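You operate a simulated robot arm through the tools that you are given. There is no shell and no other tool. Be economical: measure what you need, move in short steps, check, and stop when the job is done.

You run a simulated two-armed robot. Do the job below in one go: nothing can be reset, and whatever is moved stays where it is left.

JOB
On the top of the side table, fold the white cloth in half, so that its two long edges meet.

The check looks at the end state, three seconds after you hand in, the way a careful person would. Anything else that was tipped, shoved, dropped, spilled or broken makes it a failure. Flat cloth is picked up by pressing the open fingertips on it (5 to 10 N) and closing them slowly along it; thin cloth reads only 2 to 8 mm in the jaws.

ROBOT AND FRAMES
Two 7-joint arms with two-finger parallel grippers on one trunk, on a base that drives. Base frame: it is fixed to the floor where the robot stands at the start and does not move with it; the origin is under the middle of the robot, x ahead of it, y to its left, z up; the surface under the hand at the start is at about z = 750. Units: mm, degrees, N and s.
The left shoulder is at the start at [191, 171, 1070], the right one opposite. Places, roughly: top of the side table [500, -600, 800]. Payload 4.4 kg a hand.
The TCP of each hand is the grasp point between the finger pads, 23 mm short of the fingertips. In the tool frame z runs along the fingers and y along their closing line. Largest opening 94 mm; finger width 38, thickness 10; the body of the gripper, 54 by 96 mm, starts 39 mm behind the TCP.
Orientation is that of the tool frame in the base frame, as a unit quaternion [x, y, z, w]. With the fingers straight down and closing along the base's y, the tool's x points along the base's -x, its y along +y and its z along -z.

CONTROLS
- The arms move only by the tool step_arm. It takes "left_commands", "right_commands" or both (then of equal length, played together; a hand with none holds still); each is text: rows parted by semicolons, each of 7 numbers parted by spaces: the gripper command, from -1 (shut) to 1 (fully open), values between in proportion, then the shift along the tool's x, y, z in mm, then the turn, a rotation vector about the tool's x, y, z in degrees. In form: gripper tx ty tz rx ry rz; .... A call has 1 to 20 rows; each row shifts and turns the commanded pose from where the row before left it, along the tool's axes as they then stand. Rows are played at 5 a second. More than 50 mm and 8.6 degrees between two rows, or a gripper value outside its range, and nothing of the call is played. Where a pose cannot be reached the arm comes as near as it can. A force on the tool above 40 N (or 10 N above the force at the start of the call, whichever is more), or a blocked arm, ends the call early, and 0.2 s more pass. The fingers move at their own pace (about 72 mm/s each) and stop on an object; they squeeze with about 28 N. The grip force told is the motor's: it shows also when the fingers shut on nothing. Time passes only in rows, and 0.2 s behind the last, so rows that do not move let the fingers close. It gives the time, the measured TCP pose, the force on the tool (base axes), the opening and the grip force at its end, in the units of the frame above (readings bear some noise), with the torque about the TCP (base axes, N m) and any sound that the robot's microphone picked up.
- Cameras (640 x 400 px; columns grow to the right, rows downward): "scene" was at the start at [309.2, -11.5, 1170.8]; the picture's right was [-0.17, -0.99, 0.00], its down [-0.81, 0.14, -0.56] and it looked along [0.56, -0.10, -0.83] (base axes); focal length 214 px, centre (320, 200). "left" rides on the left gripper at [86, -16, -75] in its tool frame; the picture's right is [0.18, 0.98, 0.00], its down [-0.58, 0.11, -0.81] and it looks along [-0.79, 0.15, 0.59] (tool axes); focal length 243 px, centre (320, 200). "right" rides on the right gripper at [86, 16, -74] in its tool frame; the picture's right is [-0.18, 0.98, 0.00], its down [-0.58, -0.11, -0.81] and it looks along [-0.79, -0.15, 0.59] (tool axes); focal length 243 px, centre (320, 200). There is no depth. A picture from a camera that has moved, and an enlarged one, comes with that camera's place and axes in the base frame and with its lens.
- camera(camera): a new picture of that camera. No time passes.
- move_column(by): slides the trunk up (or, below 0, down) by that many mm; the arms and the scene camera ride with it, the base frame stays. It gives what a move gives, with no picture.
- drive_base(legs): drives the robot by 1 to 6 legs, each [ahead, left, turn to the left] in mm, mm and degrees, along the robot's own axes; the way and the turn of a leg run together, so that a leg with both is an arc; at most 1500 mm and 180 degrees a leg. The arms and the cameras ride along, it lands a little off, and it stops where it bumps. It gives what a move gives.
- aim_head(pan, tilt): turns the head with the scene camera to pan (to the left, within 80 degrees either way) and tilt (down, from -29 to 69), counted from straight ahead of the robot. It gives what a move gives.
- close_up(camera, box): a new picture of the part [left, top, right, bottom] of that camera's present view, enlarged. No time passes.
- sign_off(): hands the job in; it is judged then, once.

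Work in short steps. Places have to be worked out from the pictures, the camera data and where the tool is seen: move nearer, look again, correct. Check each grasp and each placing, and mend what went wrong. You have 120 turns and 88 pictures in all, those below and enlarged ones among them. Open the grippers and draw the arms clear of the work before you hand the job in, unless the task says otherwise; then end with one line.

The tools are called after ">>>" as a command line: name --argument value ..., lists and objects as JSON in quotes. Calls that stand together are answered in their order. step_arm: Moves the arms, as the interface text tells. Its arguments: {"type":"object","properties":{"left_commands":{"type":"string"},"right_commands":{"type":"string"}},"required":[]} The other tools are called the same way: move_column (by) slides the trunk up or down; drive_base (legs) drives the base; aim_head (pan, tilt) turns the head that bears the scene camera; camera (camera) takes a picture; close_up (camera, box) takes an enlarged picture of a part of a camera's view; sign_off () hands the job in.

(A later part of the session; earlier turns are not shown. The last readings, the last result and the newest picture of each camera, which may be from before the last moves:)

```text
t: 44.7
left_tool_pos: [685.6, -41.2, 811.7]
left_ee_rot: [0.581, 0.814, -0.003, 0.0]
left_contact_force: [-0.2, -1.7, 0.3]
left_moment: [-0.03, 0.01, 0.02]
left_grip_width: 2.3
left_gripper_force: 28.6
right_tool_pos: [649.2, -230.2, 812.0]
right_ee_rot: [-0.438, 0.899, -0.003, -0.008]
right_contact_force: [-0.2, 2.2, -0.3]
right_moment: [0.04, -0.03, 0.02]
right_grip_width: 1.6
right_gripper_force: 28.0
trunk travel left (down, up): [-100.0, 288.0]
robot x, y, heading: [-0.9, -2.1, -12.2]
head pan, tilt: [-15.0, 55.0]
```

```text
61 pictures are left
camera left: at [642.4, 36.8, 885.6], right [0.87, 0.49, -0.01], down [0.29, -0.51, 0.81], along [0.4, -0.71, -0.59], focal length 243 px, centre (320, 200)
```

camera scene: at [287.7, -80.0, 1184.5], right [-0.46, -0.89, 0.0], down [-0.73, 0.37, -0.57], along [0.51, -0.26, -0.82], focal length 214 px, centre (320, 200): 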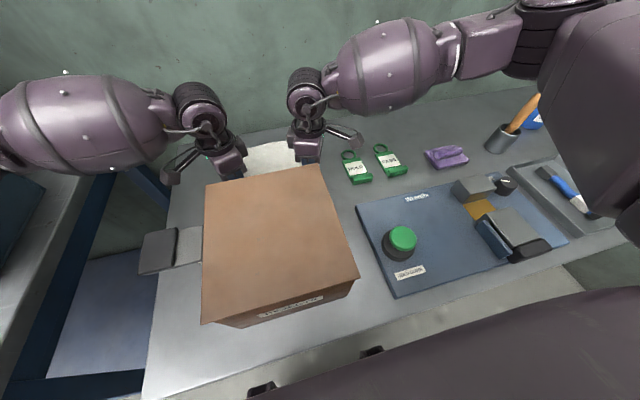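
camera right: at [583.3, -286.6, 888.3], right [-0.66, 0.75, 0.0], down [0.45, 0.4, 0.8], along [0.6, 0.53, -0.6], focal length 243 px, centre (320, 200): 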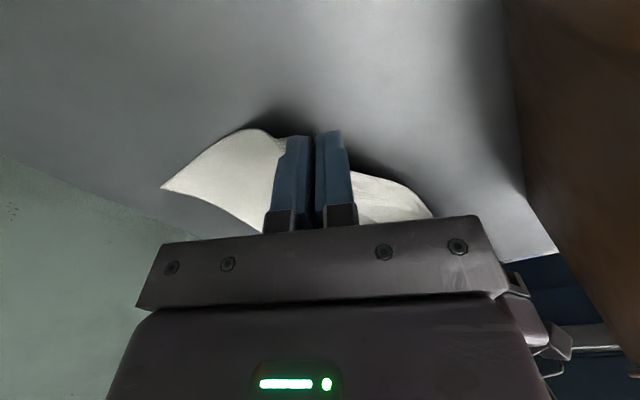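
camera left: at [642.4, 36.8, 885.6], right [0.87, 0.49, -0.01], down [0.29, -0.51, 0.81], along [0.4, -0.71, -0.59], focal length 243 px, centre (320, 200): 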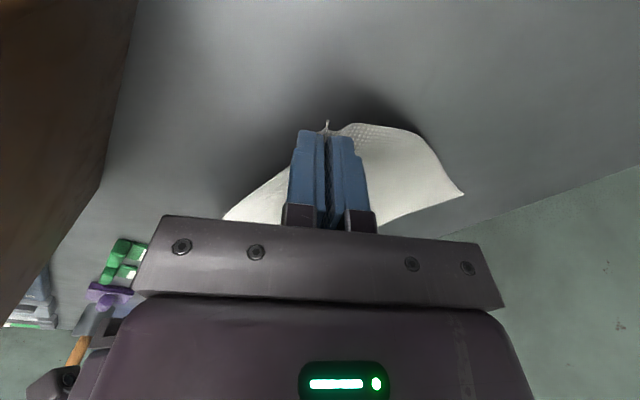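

Both are lifted with equal height. Now I swing the held edge up and over the fold line, then start tilting the hands so the fingers point back.

>>> step_arm --left_commands "-1 -8.2 13.7 -11 0 0 0; -1 -8.2 13.7 -10 0 0 0; -1 -7.7 12.9 -4 0 0 0; -1 -7.7 12.9 -2 0 0 0; -1 0 0 0 4.3 2.6 0; -1 0 0 0 4.3 2.6 0; -1 0 0 0 4.3 2.6 0; -1 0 0 0 4.3 2.6 0; -1 0 0 0 0 0 0" --right_commands "-1 -7 -14.4 -11 0 0 0; -1 -7 -14.4 -10 0 0 0; -1 -6.6 -13.5 -4 0 0 0; -1 -6.6 -13.5 -2 0 0 0; -1 0 0 0 -4.5 2.2 0; -1 0 0 0 -4.5 2.2 0; -1 0 0 0 -4.5 2.2 0; -1 0 0 0 -4.5 2.2 0; -1 0 0 0 0 0 0"

>>> camera --camera "left"

>>> camera --camera "scene"

```text
t: 46.7
left_tool_pos: [716.8, -47.9, 833.7]
left_ee_rot: [0.581, 0.814, -0.003, 0.0]
left_contact_force: [-0.4, -2.3, -0.7]
left_moment: [-0.08, 0.0, -0.04]
left_grip_width: 2.1
left_gripper_force: 28.0
left hand out of reach, approached as far as the arm can: row 3, 4, 5, 6, 7, 8
right_tool_pos: [658.0, -230.6, 816.1]
right_ee_rot: [-0.437, 0.899, -0.002, -0.007]
right_contact_force: [1.6, 2.3, 0.8]
right_moment: [0.05, 0.0, -0.02]
right_grip_width: 1.9
right_gripper_force: 27.9
right hand out of reach, approached as far as the arm can: row 1, 2, 3, 4, 5, 6, 7, 8
trunk travel left (down, up): [-100.0, 288.0]
robot x, y, heading: [1.1, 2.4, -12.0]
head pan, tilt: [-15.0, 55.0]
```

```text
60 pictures are left
camera left: at [674.4, 30.0, 907.1], right [0.87, 0.49, -0.01], down [0.29, -0.51, 0.81], along [0.4, -0.71, -0.59], focal length 243 px, centre (320, 200)
```

left: 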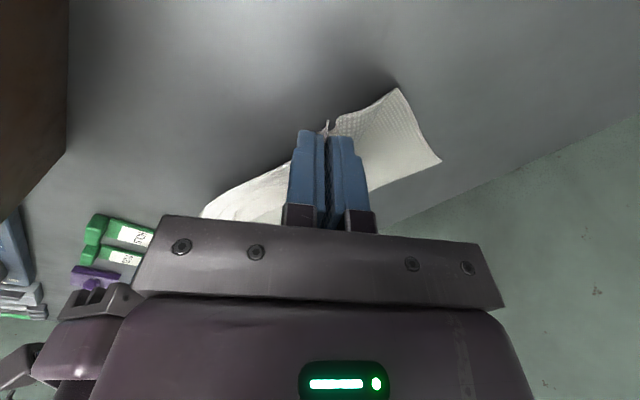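

```text
59 pictures are left
camera scene: at [287.9, -80.1, 1184.3], right [-0.45, -0.89, 0.0], down [-0.73, 0.37, -0.57], along [0.51, -0.26, -0.82], focal length 214 px, centre (320, 200)
```

scene: 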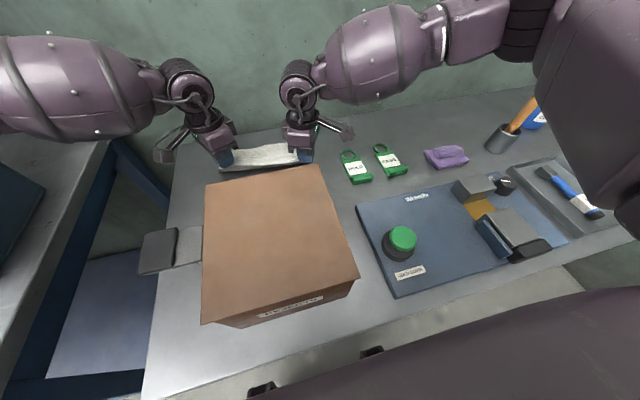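

Reaching further needs less yaw, and we're now clear of the box. I reduce yaw 20° on both and bring the right level with the left above the fold line.

>>> step_arm --left_commands "-1 0 0 0 0 0 -4; -1 0 0 0 0 0 -4; -1 0 0 0 0 0 -4; -1 0 0 0 0 0 -4; -1 0 0 0 0 0 -4; -1 -5.6 4.6 -1.2 0 0 0; -1 -5.6 4.6 -1.2 0 0 0; -1 -5.6 4.6 -1.2 0 0 0; -1 -5.6 4.6 -1.2 0 0 0; -1 0 0 0 0 0 0" --right_commands "-1 0 0 0 0 0 4; -1 0 0 0 0 0 4; -1 0 0 0 0 0 4; -1 0 0 0 0 0 4; -1 0 0 0 0 0 4; -1 -9.6 -9.3 -5.8 0 0 0; -1 -9.6 -9.3 -5.8 0 0 0; -1 -9.6 -9.3 -5.8 0 0 0; -1 -9.6 -9.3 -5.8 0 0 0; -1 0 0 0 0 0 0"

>>> camera --camera "left"

>>> camera --camera "right"

```text
t: 48.9
left_tool_pos: [746.2, -55.1, 838.7]
left_ee_rot: [0.432, 0.902, -0.004, 0.0]
left_contact_force: [-0.8, -6.2, 0.1]
left_moment: [-0.15, 0.01, -0.11]
left_grip_width: 2.3
left_gripper_force: 27.9
right_tool_pos: [710.6, -242.4, 840.4]
right_ee_rot: [-0.275, 0.961, -0.004, -0.008]
right_contact_force: [0.5, 6.3, -0.9]
right_moment: [0.14, 0.0, 0.13]
right_grip_width: 2.2
right_gripper_force: 28.7
trunk travel left (down, up): [-100.0, 288.0]
robot x, y, heading: [-0.8, -3.1, -12.0]
head pan, tilt: [-15.0, 55.0]
```

```text
58 pictures are left
camera left: at [679.8, 4.3, 912.8], right [0.65, 0.76, -0.01], down [0.45, -0.38, 0.81], along [0.61, -0.53, -0.59], focal length 243 px, centre (320, 200)
```

left: 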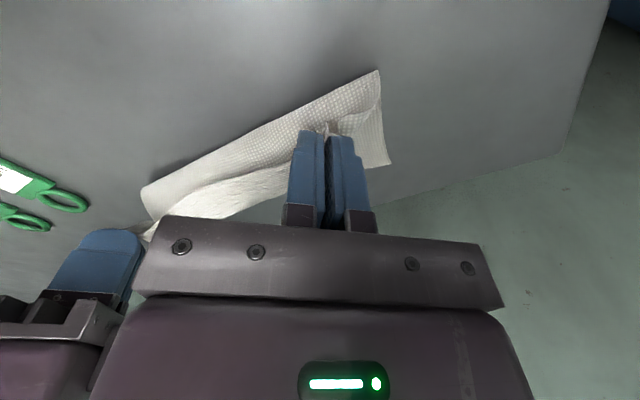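

```text
57 pictures are left
camera right: at [629.4, -273.2, 914.7], right [-0.36, 0.93, -0.01], down [0.56, 0.22, 0.8], along [0.74, 0.28, -0.6], focal length 243 px, centre (320, 200)
```

right: 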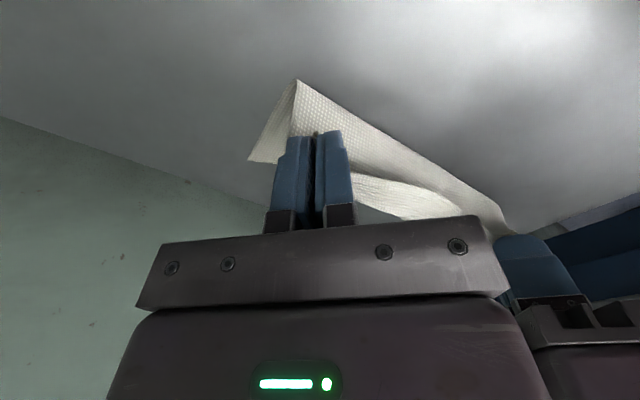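

The fold is forming well and the far corners haven't moved. I now tilt both hands 20° so the fingers point back toward the fold, so the edge flops outward on release.

>>> step_arm --left_commands "-1 -1.3 -1.6 0 3.1 3.9 0; -1 0 0 0 3.1 3.9 0; -1 0 0 0 3.1 3.9 0; -1 0 0 0 3.1 3.9 0; -1 0 0 0 0 0 0" --right_commands "-1 -1.4 1.4 0 -3.5 3.6 0; -1 0 0 0 -3.5 3.6 0; -1 0 0 0 -3.5 3.6 0; -1 0 0 0 -3.5 3.6 0; -1 0 0 0 0 0 0"

```text
t: 50.1
left_tool_pos: [745.6, -55.7, 838.2]
left_ee_rot: [0.425, 0.888, -0.042, -0.168]
left_contact_force: [-0.4, -2.7, -0.2]
left_moment: [-0.07, 0.02, 0.0]
left_grip_width: 2.0
left_gripper_force: 28.5
right_tool_pos: [710.8, -239.9, 840.4]
right_ee_rot: [-0.269, 0.946, 0.079, -0.16]
right_contact_force: [0.6, 2.2, -0.1]
right_moment: [0.04, -0.03, 0.05]
right_grip_width: 2.0
right_gripper_force: 27.9
trunk travel left (down, up): [-100.0, 288.0]
robot x, y, heading: [-3.7, 2.0, -12.2]
head pan, tilt: [-15.0, 55.0]
```

Tilt achieved and tension relaxed. Now I carry the edge over and down along an arc, first four steps.

>>> step_arm --left_commands "-1 -14.1 11.4 -8.7 0 0 0; -1 -16.2 13.1 -1.2 0 0 0; -1 -15.4 12.5 7.7 0 0 0; -1 -13.5 10.9 12.8 0 0 0; -1 0 0 0 0 0 0" --right_commands "-1 -13 -12.6 -8.7 0 0 0; -1 -15 -14.5 -1.2 0 0 0; -1 -14.2 -13.8 7.7 0 0 0; -1 -12.5 -12.1 12.8 0 0 0; -1 0 0 0 0 0 0"

>>> camera --camera "left"

>>> camera --camera "right"

```text
t: 51.3
left_tool_pos: [782.5, -62.7, 833.7]
left_ee_rot: [0.425, 0.888, -0.043, -0.169]
left_contact_force: [-1.5, -9.0, -0.6]
left_moment: [-0.2, 0.06, -0.1]
left_grip_width: 1.9
left_gripper_force: 28.4
left hand out of reach, approached as far as the arm can: row 3, 4
right_tool_pos: [718.3, -246.1, 831.8]
right_ee_rot: [-0.269, 0.946, 0.079, -0.161]
right_contact_force: [3.1, 8.1, -0.1]
right_moment: [0.16, -0.06, 0.03]
right_grip_width: 1.9
right_gripper_force: 28.7
right hand out of reach, approached as far as the arm can: row 1, 2, 3, 4
trunk travel left (down, up): [-100.0, 288.0]
robot x, y, heading: [-1.5, -4.7, -12.1]
head pan, tilt: [-15.0, 55.0]
```

```text
56 pictures are left
camera left: at [745.3, -11.6, 929.9], right [0.62, 0.77, -0.17], down [0.69, -0.43, 0.58], along [0.37, -0.48, -0.8], focal length 243 px, centre (320, 200)
```

left: 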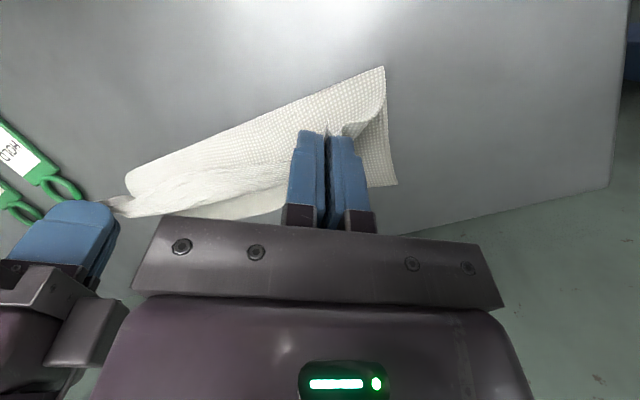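

```text
55 pictures are left
camera right: at [667.1, -283.5, 926.0], right [-0.33, 0.93, 0.18], down [0.8, 0.17, 0.58], along [0.5, 0.34, -0.8], focal length 243 px, centre (320, 200)
```

right: 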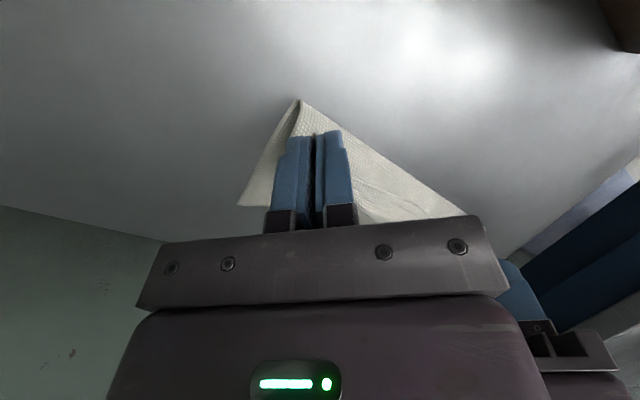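

The right arm hit its limit again. I back off yaw further on both and bring the right up level.

>>> step_arm --left_commands "-1 0 0 0 0 0 0; -1 0 0 0 0 0 -5; -1 0 0 0 0 0 -5; -1 0 0 0 0 0 -5; -1 0 0 0 0 0 0; -1 0 0 0 0 0 0; -1 0 0 0 0 0 0" --right_commands "-1 0 0 0 0 0 5; -1 0 0 0 0 0 5; -1 0 0 0 0 0 5; -1 0 0 0 0 0 5; -1 -12.6 -5.6 -6 0 0 0; -1 -12.6 -5.6 -6 0 0 0; -1 0 0 0 0 0 0"

```text
t: 52.9
left_tool_pos: [782.5, -63.2, 833.3]
left_ee_rot: [0.307, 0.936, -0.02, -0.172]
left_contact_force: [-2.9, -19.2, -0.4]
left_moment: [-0.52, 0.09, -0.1]
left_grip_width: 2.4
left_gripper_force: 28.2
right_tool_pos: [747.6, -252.2, 832.7]
right_ee_rot: [-0.101, 0.979, 0.049, -0.172]
right_contact_force: [2.9, 19.1, 0.0]
right_moment: [0.58, -0.07, 0.19]
right_grip_width: 2.3
right_gripper_force: 28.0
trunk travel left (down, up): [-100.0, 288.0]
robot x, y, heading: [0.9, -0.5, -11.9]
head pan, tilt: [-15.0, 55.0]
```

I relax the tension by bringing the hands 8 mm closer, then continue the arc.

>>> step_arm --left_commands "-1 -1.6 -3.7 0 0 0 0; -1 -13.2 5.9 4.4 0 0 0; -1 -14.7 6.6 9.1 0 0 0; -1 0 0 0 0 0 0" --right_commands "-1 -1.6 3.7 0 0 0 0; -1 -13.2 -5.9 4.4 0 0 0; -1 -14.7 -6.6 9.1 0 0 0; -1 0 0 0 0 0 0"

>>> camera --camera "left"

>>> camera --camera "right"

```text
t: 53.9
left_tool_pos: [806.2, -71.9, 808.7]
left_ee_rot: [0.306, 0.936, -0.019, -0.172]
left_contact_force: [-0.8, -7.8, -0.3]
left_moment: [-0.2, 0.01, -0.04]
left_grip_width: 2.2
left_gripper_force: 27.5
right_tool_pos: [773.0, -252.7, 810.8]
right_ee_rot: [-0.101, 0.979, 0.049, -0.172]
right_contact_force: [1.7, 8.1, 1.1]
right_moment: [0.19, -0.05, 0.15]
right_grip_width: 2.1
right_gripper_force: 27.7
trunk travel left (down, up): [-100.0, 288.0]
robot x, y, heading: [-0.4, -0.3, -12.1]
head pan, tilt: [-15.0, 55.0]
```

```text
54 pictures are left
camera left: at [756.4, -39.4, 908.8], right [0.42, 0.91, -0.08], down [0.77, -0.3, 0.56], along [0.48, -0.3, -0.82], focal length 243 px, centre (320, 200)
```

left: 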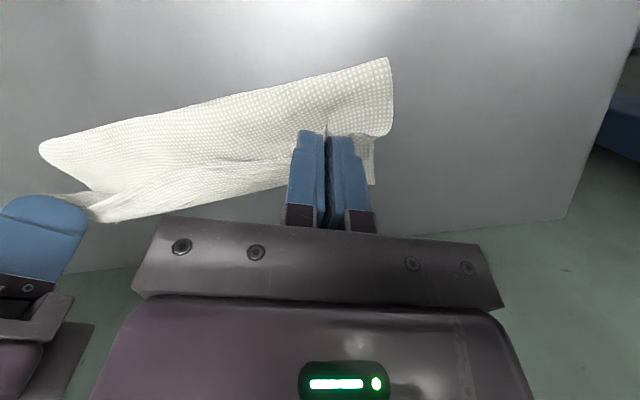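

```text
53 pictures are left
camera right: at [715.9, -261.1, 910.0], right [-0.01, 1.0, 0.07], down [0.83, -0.03, 0.55], along [0.55, 0.06, -0.83], focal length 243 px, centre (320, 200)
```

right: 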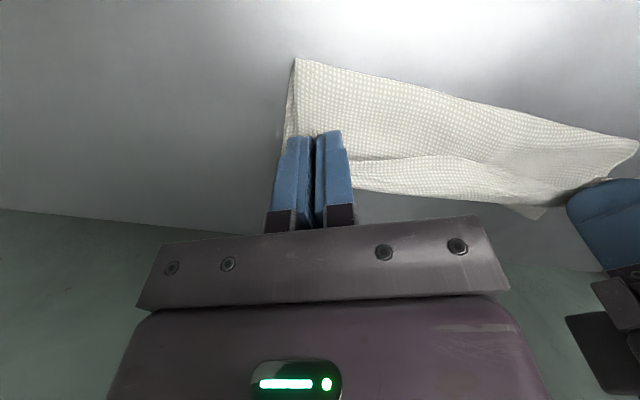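

Folding over nicely. I continue down to just above the table, easing tension a little more.

>>> step_arm --left_commands "-1 -13.9 4 12.9 0 0 0; -1 -12.2 5.4 13.3 0 0 0; -1 0 0 0 0 0 0" --right_commands "-1 -13.9 -4 12.9 0 0 0; -1 -12.2 -5.4 13.3 0 0 0; -1 0 0 0 0 0 0"

>>> camera --camera "left"

>>> camera --camera "right"

```text
t: 54.7
left_tool_pos: [821.4, -77.4, 779.1]
left_ee_rot: [0.306, 0.937, -0.02, -0.17]
left_contact_force: [-0.2, -4.1, 12.6]
left_moment: [-0.17, -0.12, -0.03]
left_grip_width: 2.3
left_gripper_force: 27.9
right_tool_pos: [787.6, -254.1, 779.6]
right_ee_rot: [-0.1, 0.979, 0.05, -0.169]
right_contact_force: [0.6, 2.7, 9.7]
right_moment: [0.12, -0.16, 0.09]
right_grip_width: 2.0
right_gripper_force: 28.0
trunk travel left (down, up): [-100.0, 288.0]
robot x, y, heading: [-1.2, -4.5, -12.3]
head pan, tilt: [-15.0, 55.0]
```

```text
52 pictures are left
camera left: at [771.0, -45.1, 878.6], right [0.42, 0.91, -0.08], down [0.77, -0.3, 0.57], along [0.49, -0.3, -0.82], focal length 243 px, centre (320, 200)
```

left: 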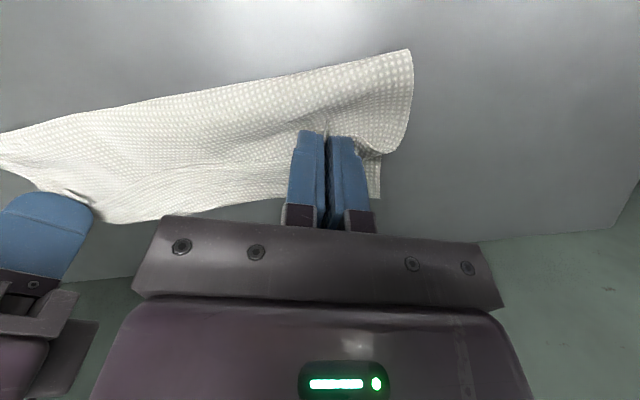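

```text
51 pictures are left
camera right: at [730.3, -263.1, 878.8], right [-0.01, 1.0, 0.07], down [0.83, -0.03, 0.56], along [0.56, 0.06, -0.83], focal length 243 px, centre (320, 200)
```

right: 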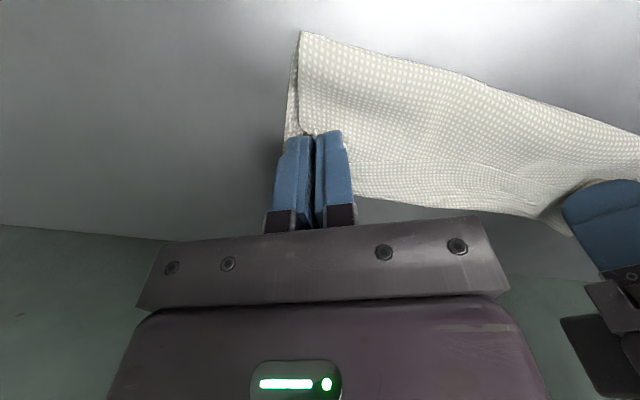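

Fingertips are touching down. I raise 3 mm along the tool, open gradually, then withdraw along the tool axis.

>>> step_arm --left_commands "-1 0 0 -3 0 0 0; -0.9 0 0 0 0 0 0; -0.8 0 0 0 0 0 0; -0.7 0 0 0 0 0 0; -0.7 0 0 0 0 0 0; -0.7 0 0 -10 0 0 0; -0.7 0 0 -20 0 0 0; -0.7 0 0 -30 0 0 0; -0.7 0 0 0 0 0 0" --right_commands "-1 0 0 -3 0 0 0; -0.9 0 0 0 0 0 0; -0.8 0 0 0 0 0 0; -0.7 0 0 0 0 0 0; -0.7 0 0 0 0 0 0; -0.7 0 0 -10 0 0 0; -0.7 0 0 -20 0 0 0; -0.7 0 0 -30 0 0 0; -0.7 0 0 0 0 0 0"

>>> camera --camera "left"

>>> camera --camera "right"

```text
t: 56.7
left_tool_pos: [839.8, -80.7, 823.9]
left_ee_rot: [0.305, 0.937, -0.019, -0.173]
left_contact_force: [-0.3, 0.5, 0.6]
left_moment: [0.01, 0.03, -0.03]
left_grip_width: 14.1
left_gripper_force: 0.1
left hand out of reach, approached as far as the arm can: row 8
right_tool_pos: [796.6, -258.9, 804.6]
right_ee_rot: [-0.1, 0.979, 0.049, -0.172]
right_contact_force: [-0.3, 0.8, -0.1]
right_moment: [0.04, -0.02, -0.02]
right_grip_width: 14.4
right_gripper_force: 0.1
right hand out of reach, approached as far as the arm can: row 7, 8
trunk travel left (down, up): [-100.0, 288.0]
robot x, y, heading: [-0.7, -1.2, -12.2]
head pan, tilt: [-15.0, 55.0]
```

```text
50 pictures are left
camera left: at [790.4, -49.2, 923.5], right [0.41, 0.91, -0.08], down [0.77, -0.3, 0.56], along [0.48, -0.3, -0.82], focal length 243 px, centre (320, 200)
```

left: 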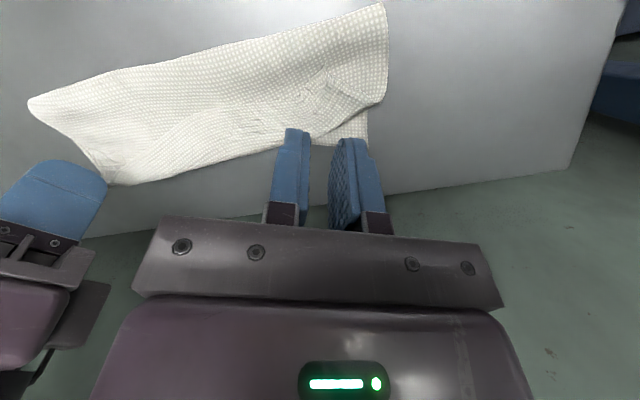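

```text
49 pictures are left
camera right: at [740.1, -266.5, 904.1], right [-0.01, 1.0, 0.07], down [0.83, -0.03, 0.55], along [0.55, 0.06, -0.83], focal length 243 px, centre (320, 200)
```

right: 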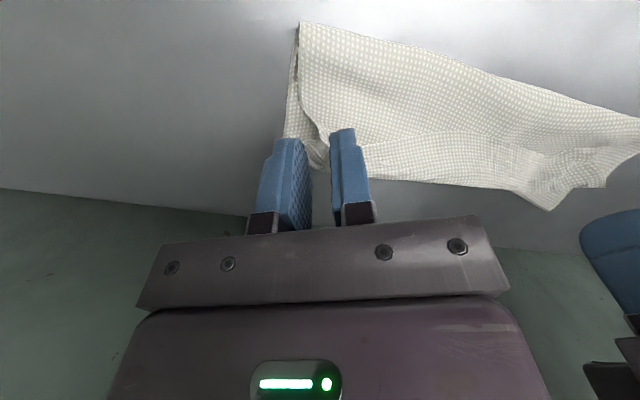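

Released and folded over, with some misalignment near the left corner. I untilt and raise the hands to get a clear view.

>>> step_arm --left_commands "-0.7 15 -6.6 -15 0 0 0; -0.7 15 -6.6 -15 0 0 0; -0.7 15 -6.6 -16 0 0 0; -0.7 0 0 0 -2 -4.6 0; -0.7 0 0 0 -2 -4.6 0; -0.7 0 0 0 -2 -4.6 0; -0.7 0 0 0 -2 -4.6 0; -0.7 20 0 -40 0 0 0; -0.7 30 0 -40 0 0 0; -0.7 30 0 -40 0 0 0; -0.7 0 0 0 0 0 0" --right_commands "-0.7 15 6.6 -15 0 0 0; -0.7 15 6.6 -15 0 0 0; -0.7 15 6.6 -16 0 0 0; -0.7 0 0 0 2 -4.6 0; -0.7 0 0 0 2 -4.6 0; -0.7 0 0 0 2 -4.6 0; -0.7 0 0 0 2 -4.6 0; -0.7 20 0 -40 0 0 0; -0.7 30 0 -40 0 0 0; -0.7 30 0 -40 0 0 0; -0.7 0 0 0 0 0 0"

>>> camera --camera "left"

>>> camera --camera "right"

```text
t: 59.1
left_tool_pos: [746.0, -25.9, 1002.2]
left_ee_rot: [0.309, 0.951, -0.003, -0.001]
left_contact_force: [-0.6, -0.5, -0.2]
left_moment: [0.01, 0.04, 0.02]
left_grip_width: 14.0
left_gripper_force: 0.1
right_tool_pos: [691.0, -271.2, 988.0]
right_ee_rot: [-0.103, 0.995, -0.004, -0.007]
right_contact_force: [0.7, -0.2, -0.3]
right_moment: [0.02, 0.0, -0.04]
right_grip_width: 14.3
right_gripper_force: 0.1
trunk travel left (down, up): [-100.0, 288.0]
robot x, y, heading: [-0.2, -4.3, -12.2]
head pan, tilt: [-15.0, 55.0]
```

```text
48 pictures are left
camera left: at [667.0, 13.2, 1076.6], right [0.43, 0.9, -0.01], down [0.54, -0.25, 0.81], along [0.73, -0.35, -0.59], focal length 243 px, centre (320, 200)
```

left: 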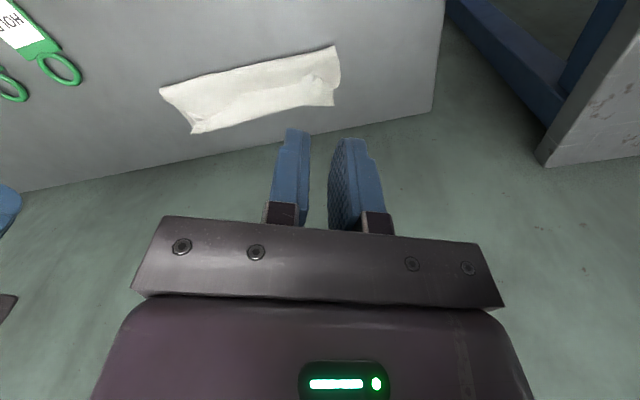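

```text
47 pictures are left
camera right: at [603.2, -272.7, 1062.5], right [-0.02, 1.0, -0.01], down [0.6, 0.02, 0.8], along [0.8, 0.01, -0.6], focal length 243 px, centre (320, 200)
```

right: 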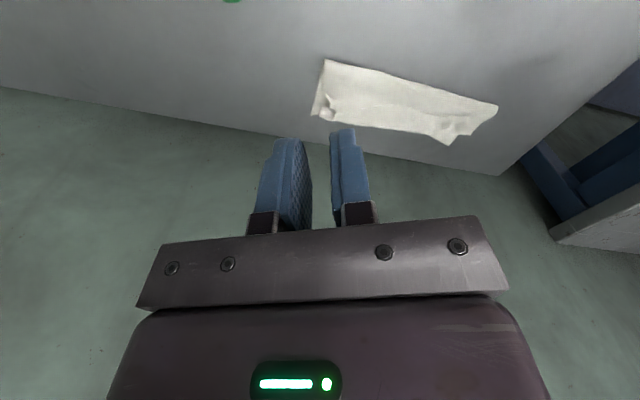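

Close-ups of the folded cloth to judge alignment.

>>> close_up --camera "left" --box '[140, 30, 360, 150]'

>>> close_up --camera "right" --box '[290, 40, 520, 160]'

```text
2.91 times, centred on (250, 90) of left
camera zoom: at [667.0, 13.2, 1076.6], right [0.43, 0.9, -0.01], down [0.54, -0.25, 0.81], along [0.73, -0.35, -0.59], focal length 706 px, centre (524, 520)
```

zoom: 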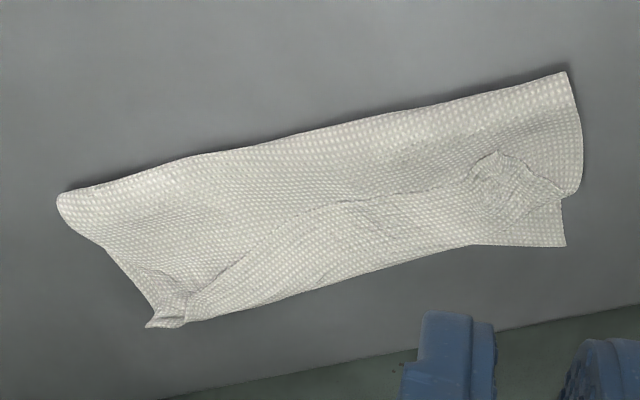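

```text
2.78 times, centred on (405, 100) of right
camera zoom: at [603.2, -272.7, 1062.5], right [-0.02, 1.0, -0.01], down [0.6, 0.02, 0.8], along [0.8, 0.01, -0.6], focal length 675 px, centre (84, 478)
```

zoom: 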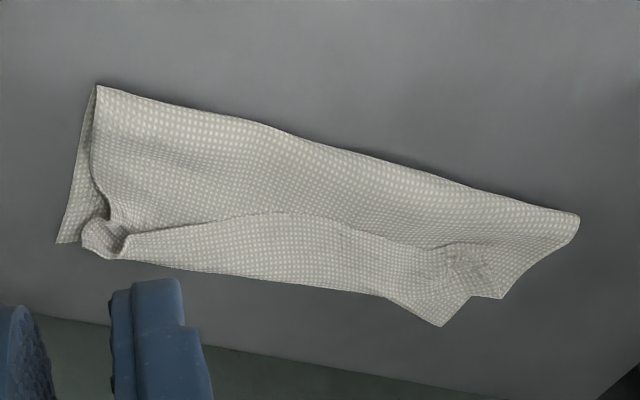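

I can't tell whether the edge strip is folded back on top. I bring the right hand's camera nearer for a clearer look.

>>> step_arm --right_commands "-0.7 16 29 27 0 0 0; -0.7 16 29 27 0 0 0; -0.7 16 29 27 0 0 0; -0.7 0 0 0 0 0 0"

>>> camera --camera "right"

```text
t: 60.1
left_tool_pos: [745.3, -25.5, 1004.5]
left_ee_rot: [0.31, 0.951, -0.003, 0.001]
left_contact_force: [0.0, 0.7, 0.2]
left_moment: [-0.03, -0.01, 0.0]
left_grip_width: 14.2
left_gripper_force: 0.0
right_tool_pos: [623.6, -194.9, 909.1]
right_ee_rot: [-0.102, 0.995, -0.003, -0.006]
right_contact_force: [-0.2, 0.1, 0.2]
right_moment: [-0.04, -0.01, -0.04]
right_grip_width: 14.1
right_gripper_force: 0.1
trunk travel left (down, up): [-100.0, 288.0]
robot x, y, heading: [-1.8, 2.2, -12.1]
head pan, tilt: [-15.0, 55.0]
```

```text
44 pictures are left
camera right: at [535.6, -197.4, 983.3], right [-0.02, 1.0, -0.01], down [0.6, 0.02, 0.8], along [0.8, 0.01, -0.6], focal length 243 px, centre (320, 200)
```

right: 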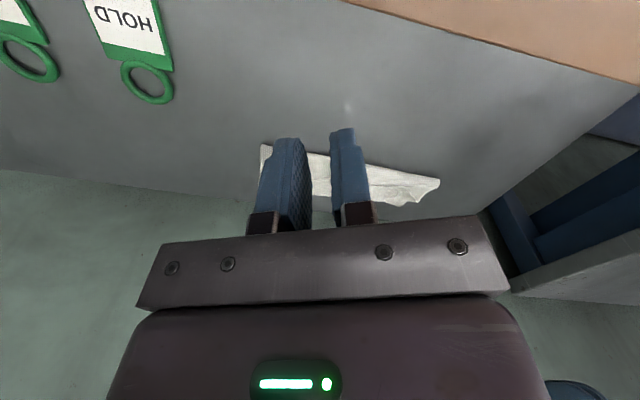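

Wrong direction; I move it forward over the cloth at this lower height instead.

>>> step_arm --right_commands "-0.7 -36 -7.5 0 0 0 0; -0.7 -36 -7.5 0 0 0 0; -0.7 -36 -7.5 0 0 0 0; -0.7 0 0 0 0 0 0"

>>> close_up --camera "right" --box '[200, 30, 480, 180]'

```text
t: 61.1
left_tool_pos: [744.4, -25.8, 1005.0]
left_ee_rot: [0.31, 0.951, -0.002, 0.001]
left_contact_force: [-0.6, 0.2, 0.1]
left_moment: [-0.02, 0.0, -0.03]
left_grip_width: 14.1
left_gripper_force: 0.2
right_tool_pos: [735.0, -196.2, 905.9]
right_ee_rot: [-0.103, 0.995, -0.003, -0.005]
right_contact_force: [0.2, 0.7, -0.5]
right_moment: [-0.02, 0.0, 0.01]
right_grip_width: 13.8
right_gripper_force: 0.0
trunk travel left (down, up): [-100.0, 288.0]
robot x, y, heading: [-3.2, -0.4, -12.1]
head pan, tilt: [-15.0, 55.0]
```

```text
2.29 times, centred on (340, 105) of right
camera zoom: at [647.6, -198.1, 980.7], right [-0.02, 1.0, -0.01], down [0.6, 0.02, 0.8], along [0.8, 0.01, -0.6], focal length 555 px, centre (274, 417)
```

zoom: 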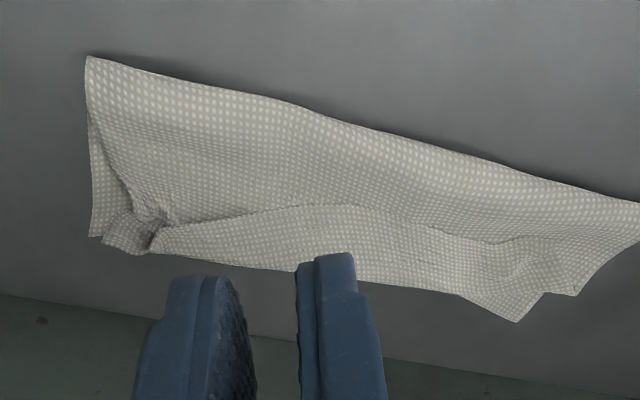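

I bring the left camera low from the other side to read the layer profile.

>>> step_arm --left_commands "-0.7 5.3 12 40 0 0 0; -0.7 5.3 12 40 0 0 0; -0.7 5.3 12 40 0 0 0; -0.7 0 0 0 0 0 0"

>>> camera --camera "left"

```text
t: 62.1
left_tool_pos: [753.5, 11.0, 883.7]
left_ee_rot: [0.31, 0.951, -0.003, 0.002]
left_contact_force: [-0.1, -0.2, -0.1]
left_moment: [-0.01, 0.02, 0.01]
left_grip_width: 14.3
left_gripper_force: 0.1
right_tool_pos: [734.3, -196.6, 906.6]
right_ee_rot: [-0.103, 0.995, -0.003, -0.006]
right_contact_force: [0.1, -0.3, 1.1]
right_moment: [0.02, 0.0, 0.01]
right_grip_width: 14.2
right_gripper_force: 0.1
trunk travel left (down, up): [-100.0, 288.0]
robot x, y, heading: [-1.8, -2.6, -12.2]
head pan, tilt: [-15.0, 55.0]
```

```text
42 pictures are left
camera left: at [674.2, 49.4, 957.4], right [0.43, 0.9, -0.01], down [0.53, -0.25, 0.81], along [0.73, -0.35, -0.59], focal length 243 px, centre (320, 200)
```

left: 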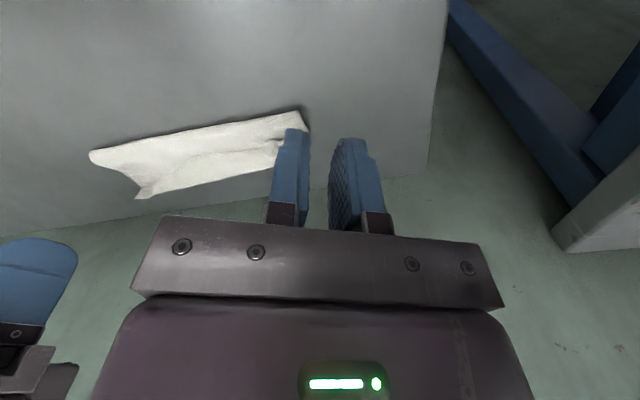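

>>> close_up --camera "left" --box '[80, 90, 320, 210]'

>>> close_up --camera "scene" --box '[180, 110, 340, 200]'

```text
2.67 times, centred on (200, 150) of left
camera zoom: at [674.2, 49.4, 957.4], right [0.43, 0.9, -0.01], down [0.53, -0.25, 0.81], along [0.73, -0.35, -0.59], focal length 647 px, centre (640, 333)
```

zoom: 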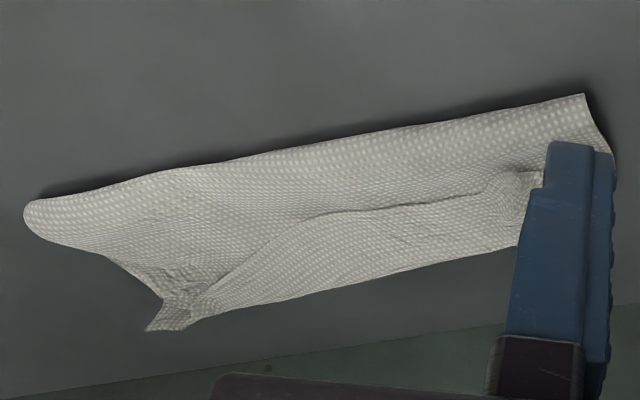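

```text
4.00 times, centred on (260, 155) of scene
camera zoom: at [287.3, -80.1, 1184.6], right [-0.46, -0.89, 0.0], down [-0.73, 0.37, -0.57], along [0.51, -0.26, -0.82], focal length 858 px, centre (560, 380)
```

zoom: 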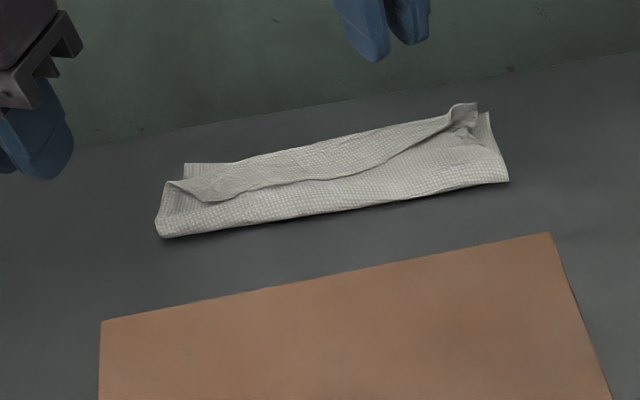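

The scene close-up shows the held edge strip is turned back on top along the far edge. I'll flip it outward by sweeping with open fingers: I turn both hands to natural yaw and place them just in front of the flap's free edge.

>>> step_arm --left_commands "0.28 0 0 0 0 0 -6; 0.28 0 0 0 0 0 -6; 0.28 0 0 0 0 0 -6; 0.28 0 0 0 0 0 -6; 0.28 -12.3 -36.7 20 0 0 0; 0.28 -12.3 -36.7 20 0 0 0; 0.28 -12.3 -36.7 20 0 0 0; 0.28 0 0 0 0 0 0" --right_commands "0.28 0 0 0 0 0 6; 0.28 0 0 0 0 0 6; 0.28 0 0 0 0 0 6; 0.28 0 0 0 0 0 6; 0.28 -4.3 -6 28 0 0 0; 0.28 -4.3 -6 28 0 0 0; 0.28 -4.3 -6 28 0 0 0; 0.28 0 0 0 0 0 0"

>>> camera --camera "right"

>>> camera --camera "left"

```text
t: 63.9
left_tool_pos: [764.5, -104.0, 828.1]
left_ee_rot: [0.105, 0.994, -0.004, 0.001]
left_contact_force: [-0.6, 0.2, 0.6]
left_moment: [-0.02, 0.0, -0.03]
left_grip_width: 60.4
left_gripper_force: 0.0
right_tool_pos: [743.0, -215.3, 823.2]
right_ee_rot: [0.107, 0.994, -0.004, -0.004]
right_contact_force: [-0.2, -0.2, 0.1]
right_moment: [0.03, 0.04, 0.03]
right_grip_width: 60.4
right_gripper_force: 0.0
trunk travel left (down, up): [-100.0, 288.0]
robot x, y, heading: [1.2, -2.2, -12.1]
head pan, tilt: [-15.0, 55.0]
```

```text
39 pictures are left
camera right: at [662.5, -181.6, 896.7], right [0.39, 0.92, -0.01], down [0.55, -0.22, 0.8], along [0.74, -0.32, -0.6], focal length 243 px, centre (320, 200)
```

right: 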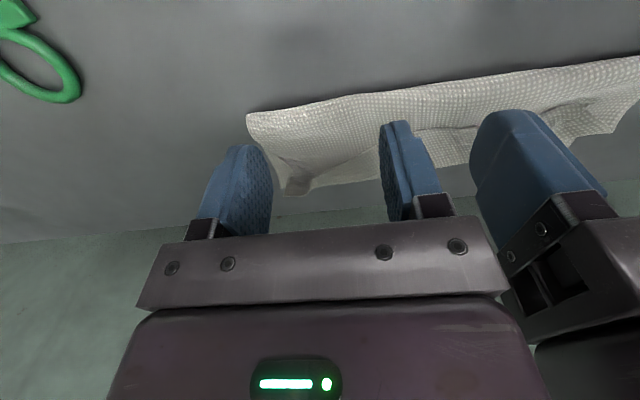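

```text
38 pictures are left
camera left: at [677.4, -100.1, 901.8], right [0.03, 1.0, -0.01], down [0.59, -0.01, 0.81], along [0.81, -0.03, -0.59], focal length 243 px, centre (320, 200)
```

left: 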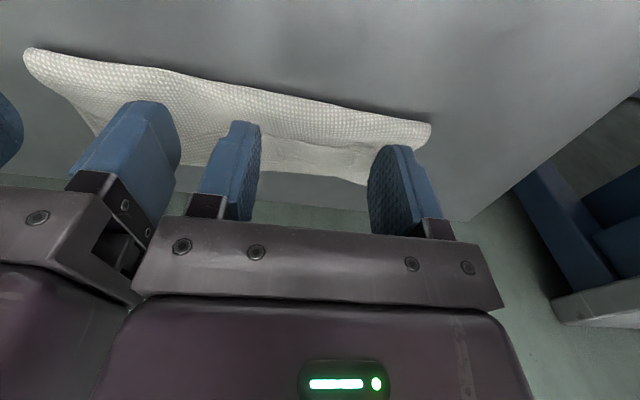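

Placed as planned. I lower to just above the cloth.

>>> step_arm --left_commands "0.28 0 0 15 0 0 0; 0.28 0 0 15 0 0 0; 0.28 0 0 14 0 0 0; 0.28 0 0 0 0 0 0" --right_commands "0.28 0 0 14 0 0 0; 0.28 0 0 13 0 0 0; 0.28 0 0 12 0 0 0; 0.28 0 0 0 0 0 0"

>>> camera --camera "right"

>>> camera --camera "left"

```text
t: 64.9
left_tool_pos: [765.7, -104.8, 782.2]
left_ee_rot: [0.105, 0.995, -0.004, 0.0]
left_contact_force: [-0.4, -0.2, 0.2]
left_moment: [0.01, 0.01, 0.0]
left_grip_width: 60.0
left_gripper_force: 0.0
right_tool_pos: [743.6, -215.7, 782.8]
right_ee_rot: [0.106, 0.994, -0.005, -0.005]
right_contact_force: [0.2, -0.4, 0.4]
right_moment: [-0.01, 0.01, -0.04]
right_grip_width: 60.4
right_gripper_force: 0.1
trunk travel left (down, up): [-100.0, 288.0]
robot x, y, heading: [-0.1, 0.9, -12.0]
head pan, tilt: [-15.0, 55.0]
```

```text
37 pictures are left
camera right: at [663.7, -181.6, 857.1], right [0.39, 0.92, -0.01], down [0.55, -0.22, 0.8], along [0.74, -0.32, -0.6], focal length 243 px, centre (320, 200)
```

right: 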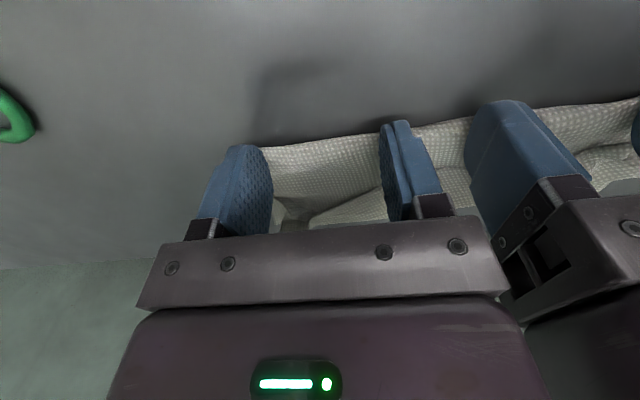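

```text
36 pictures are left
camera left: at [678.1, -100.9, 856.7], right [0.03, 1.0, -0.01], down [0.59, -0.01, 0.81], along [0.81, -0.03, -0.59], focal length 243 px, centre (320, 200)
```

left: 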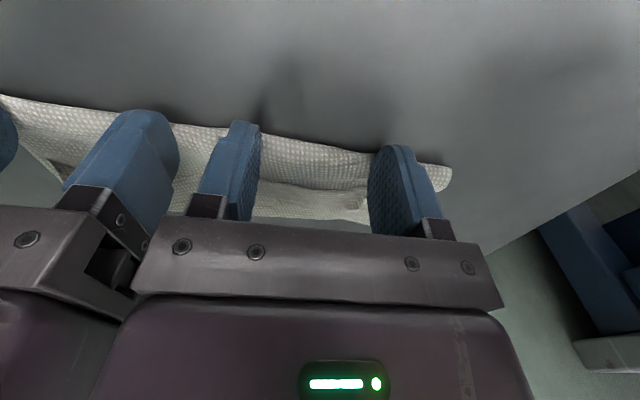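

Fingertips are above the fold region. I shift 8 mm forward and touch down gently.

>>> step_arm --left_commands "0.28 -8 0 0 0 0 0; 0.28 0 0 2.5 0 0 0; 0.28 0 0 0 0 0 0" --right_commands "0.28 -8 0 0 0 0 0; 0.28 0 0 3 0 0 0; 0.28 0 0 0 0 0 0"

```text
t: 65.7
left_tool_pos: [774.1, -105.6, 779.6]
left_ee_rot: [0.105, 0.994, -0.004, 0.0]
left_contact_force: [-0.2, -0.6, 0.3]
left_moment: [-0.01, 0.04, 0.05]
left_grip_width: 60.5
left_gripper_force: 0.0
right_tool_pos: [751.6, -217.1, 779.7]
right_ee_rot: [0.106, 0.994, -0.005, -0.004]
right_contact_force: [0.7, -0.4, -0.2]
right_moment: [-0.01, 0.0, 0.01]
right_grip_width: 60.0
right_gripper_force: 0.1
trunk travel left (down, up): [-100.0, 288.0]
robot x, y, heading: [0.3, -0.8, -12.1]
head pan, tilt: [-15.0, 55.0]
```

I lower 1.5 mm more and sweep 50 mm outward slowly, watching the forces.

>>> step_arm --left_commands "0.28 0 0 1.5 0 0 0; 0.28 -5 0 0 0 0 0; 0.28 -5 0 0 0 0 0; 0.28 -5 0 0 0 0 0; 0.28 -5 0 0 0 0 0; 0.28 -5 0 0 0 0 0; 0.28 -5 0 0 0 0 0; 0.28 -5 0 0 0 0 0; 0.28 -5 0 0 0 0 0; 0.28 -5 0 0 0 0 0; 0.28 -5 0 0 0 0 0; 0.28 0 0 0 0 0 0" --right_commands "0.28 0 0 1.5 0 0 0; 0.28 -5 0 0 0 0 0; 0.28 -5 0 0 0 0 0; 0.28 -5 0 0 0 0 0; 0.28 -5 0 0 0 0 0; 0.28 -5 0 0 0 0 0; 0.28 -5 0 0 0 0 0; 0.28 -5 0 0 0 0 0; 0.28 -5 0 0 0 0 0; 0.28 -5 0 0 0 0 0; 0.28 -5 0 0 0 0 0; 0.28 0 0 0 0 0 0"

>>> camera --camera "left"

>>> close_up --camera "scene" --box '[180, 110, 340, 200]'

```text
t: 68.3
left_tool_pos: [822.2, -117.2, 777.5]
left_ee_rot: [0.105, 0.994, -0.003, 0.001]
left_contact_force: [-0.8, -0.1, 0.5]
left_moment: [-0.04, 0.01, -0.03]
left_grip_width: 60.0
left_gripper_force: 0.1
right_tool_pos: [800.0, -227.2, 777.8]
right_ee_rot: [0.107, 0.994, -0.006, -0.005]
right_contact_force: [0.7, -0.2, 0.0]
right_moment: [0.0, 0.02, 0.04]
right_grip_width: 60.1
right_gripper_force: 0.1
trunk travel left (down, up): [-100.0, 288.0]
robot x, y, heading: [1.7, 0.4, -12.0]
head pan, tilt: [-15.0, 55.0]
```

```text
35 pictures are left
camera left: at [735.4, -113.4, 851.5], right [0.03, 1.0, -0.01], down [0.59, -0.01, 0.81], along [0.81, -0.02, -0.59], focal length 243 px, centre (320, 200)
```

left: 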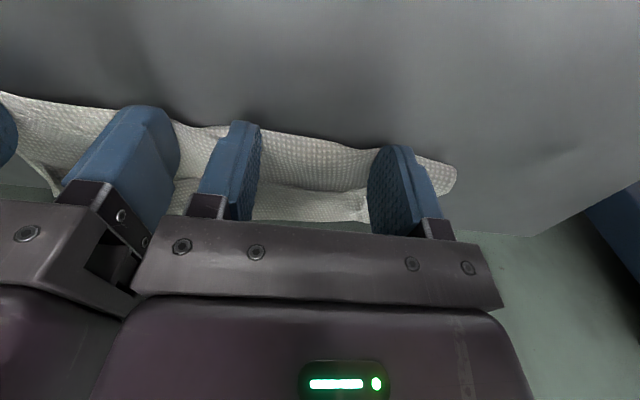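

```text
4.00 times, centred on (260, 155) of scene
camera zoom: at [287.8, -80.1, 1184.3], right [-0.45, -0.89, 0.0], down [-0.73, 0.37, -0.57], along [0.51, -0.26, -0.82], focal length 858 px, centre (560, 380)
```

zoom: 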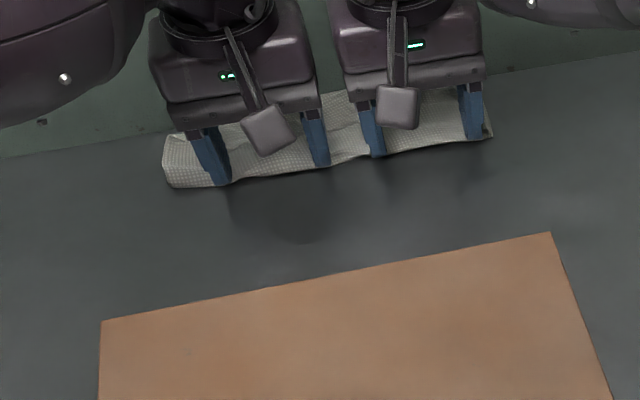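

The whole cloth slid along with the fingers instead of the flap flipping, so it is close to the table's far edge. I press very slightly and drag it back the same way.

>>> step_arm --left_commands "0.28 0 0 0.7 0 0 0; 0.28 6 0 0 0 0 0; 0.28 6 0 0 0 0 0; 0.28 6 0 0 0 0 0; 0.28 6 0 0 0 0 0; 0.28 6 0 0 0 0 0; 0.28 6 0 0 0 0 0; 0.28 6 0 0 0 0 0; 0.28 6 0 0 0 0 0; 0.28 6 0 0 0 0 0; 0.28 6 0 0 0 0 0; 0.28 0 0 0 0 0 0" --right_commands "0.28 0 0 0.7 0 0 0; 0.28 6 0 0 0 0 0; 0.28 6 0 0 0 0 0; 0.28 6 0 0 0 0 0; 0.28 6 0 0 0 0 0; 0.28 6 0 0 0 0 0; 0.28 6 0 0 0 0 0; 0.28 6 0 0 0 0 0; 0.28 6 0 0 0 0 0; 0.28 6 0 0 0 0 0; 0.28 6 0 0 0 0 0; 0.28 0 0 0 0 0 0"

>>> close_up --camera "scene" --box '[180, 110, 340, 200]'

>>> camera --camera "left"

```text
t: 70.9
left_tool_pos: [764.3, -103.6, 776.5]
left_ee_rot: [0.105, 0.994, -0.005, -0.001]
left_contact_force: [0.3, 0.0, 1.1]
left_moment: [0.0, -0.02, -0.01]
left_grip_width: 60.2
left_gripper_force: 0.0
right_tool_pos: [742.2, -215.4, 776.3]
right_ee_rot: [0.107, 0.994, -0.004, -0.005]
right_contact_force: [-0.2, -0.8, 0.5]
right_moment: [0.0, 0.01, -0.01]
right_grip_width: 59.9
right_gripper_force: 0.0
trunk travel left (down, up): [-100.0, 288.0]
robot x, y, heading: [-4.8, 1.1, -12.1]
head pan, tilt: [-15.0, 55.0]
```

```text
4.00 times, centred on (260, 155) of scene
camera zoom: at [287.9, -80.1, 1184.3], right [-0.45, -0.89, 0.0], down [-0.73, 0.37, -0.57], along [0.51, -0.26, -0.82], focal length 858 px, centre (560, 380)
```

zoom: 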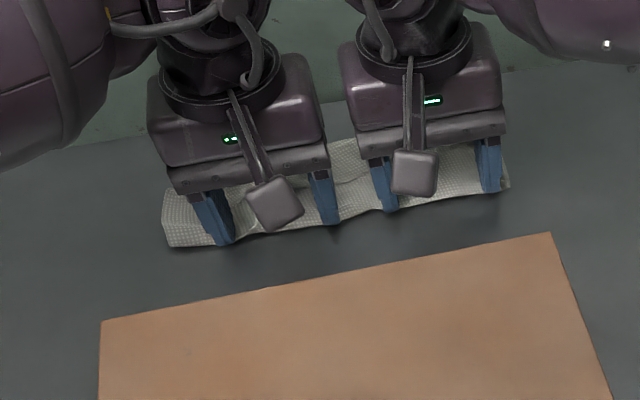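

```text
32 pictures are left
camera left: at [676.3, -100.0, 850.6], right [0.03, 1.0, -0.01], down [0.59, -0.01, 0.81], along [0.81, -0.02, -0.59], focal length 243 px, centre (320, 200)
```

left: 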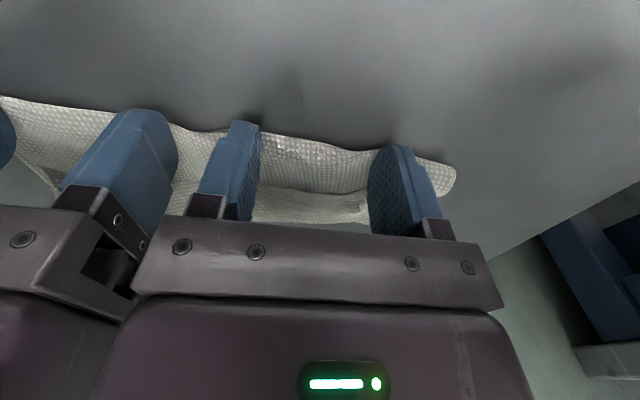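

The cloth drags back intact. Now I anchor it with the left hand (pressing near the fold) and sweep only with the right hand.

>>> step_arm --left_commands "0.28 0 0 1 0 0 0; 0.28 0 0 0.6 0 0 0; 0.28 0 0 0 0 0 0"

```text
t: 71.7
left_tool_pos: [762.6, -103.2, 776.2]
left_ee_rot: [0.106, 0.994, -0.003, 0.0]
left_contact_force: [-0.4, 0.1, 2.7]
left_moment: [0.03, -0.03, -0.05]
left_grip_width: 60.2
left_gripper_force: 0.1
right_tool_pos: [741.7, -215.8, 777.3]
right_ee_rot: [0.106, 0.994, -0.004, -0.004]
right_contact_force: [0.1, 0.0, 0.0]
right_moment: [0.01, 0.03, -0.03]
right_grip_width: 60.0
right_gripper_force: 0.1
trunk travel left (down, up): [-100.0, 288.0]
robot x, y, heading: [1.5, 1.1, -11.6]
head pan, tilt: [-15.0, 55.0]
```

>>> step_arm --left_commands "0.28 0 0 0.7 0 0 0; 0.28 0 0 0.3 0 0 0; 0.28 0 0 0 0 0 0; 0.28 0 0 0 0 0 0; 0.28 0 0 0 0 0 0; 0.28 0 0 0 0 0 0; 0.28 0 0 0 0 0 0; 0.28 0 0 0 0 0 0; 0.28 0 0 0 0 0 0; 0.28 0 0 0 0 0 0; 0.28 0 0 0 0 0 0; 0.28 0 0 0 0 0 0; 0.28 0 0 0 0 0 0; 0.28 0 0 0 0 0 0" --right_commands "0.28 0 0 -8 0 0 0; 0.28 -8 0 0 0 0 0; 0.28 0 0 7.5 0 0 0; 0.28 -7 0 0 0 0 0; 0.28 -7 0 0 0 0 0; 0.28 -7 0 0 0 0 0; 0.28 -7 0 0 0 0 0; 0.28 -7 0 0 0 0 0; 0.28 -7 0 0 0 0 0; 0.28 -7 0 0 0 0 0; 0.28 -7 0 0 0 0 0; 0.28 -7 0 0 0 0 0; 0.28 -7 0 0 0 0 0; 0.28 0 0 0 0 0 0"

>>> close_up --camera "scene" --box '[180, 110, 340, 200]'

>>> camera --camera "right"

```text
t: 74.7
left_tool_pos: [764.6, -105.3, 774.2]
left_ee_rot: [0.105, 0.994, -0.003, 0.001]
left_contact_force: [0.6, -0.1, 6.6]
left_moment: [0.14, -0.11, 0.04]
left_grip_width: 59.9
left_gripper_force: 0.0
right_tool_pos: [816.4, -231.0, 778.7]
right_ee_rot: [0.106, 0.994, -0.004, -0.004]
right_contact_force: [0.2, -0.7, -0.4]
right_moment: [0.02, -0.02, -0.01]
right_grip_width: 60.1
right_gripper_force: 0.0
trunk travel left (down, up): [-100.0, 288.0]
robot x, y, heading: [0.8, 2.6, -12.3]
head pan, tilt: [-15.0, 55.0]
```

```text
4.00 times, centred on (260, 155) of scene
camera zoom: at [287.3, -80.0, 1184.5], right [-0.45, -0.89, 0.0], down [-0.73, 0.37, -0.57], along [0.51, -0.26, -0.82], focal length 858 px, centre (560, 380)
```

zoom: 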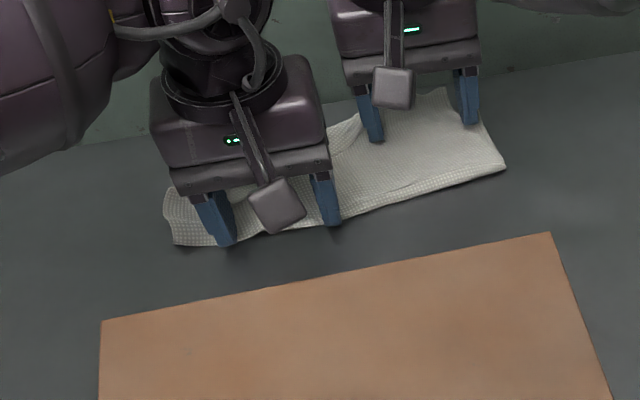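

```text
30 pictures are left
camera right: at [736.7, -197.4, 851.7], right [0.39, 0.92, -0.01], down [0.55, -0.22, 0.8], along [0.74, -0.32, -0.6], focal length 243 px, centre (320, 200)
```

right: 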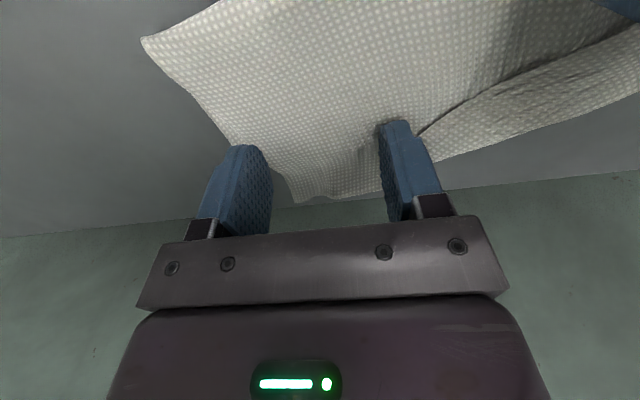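

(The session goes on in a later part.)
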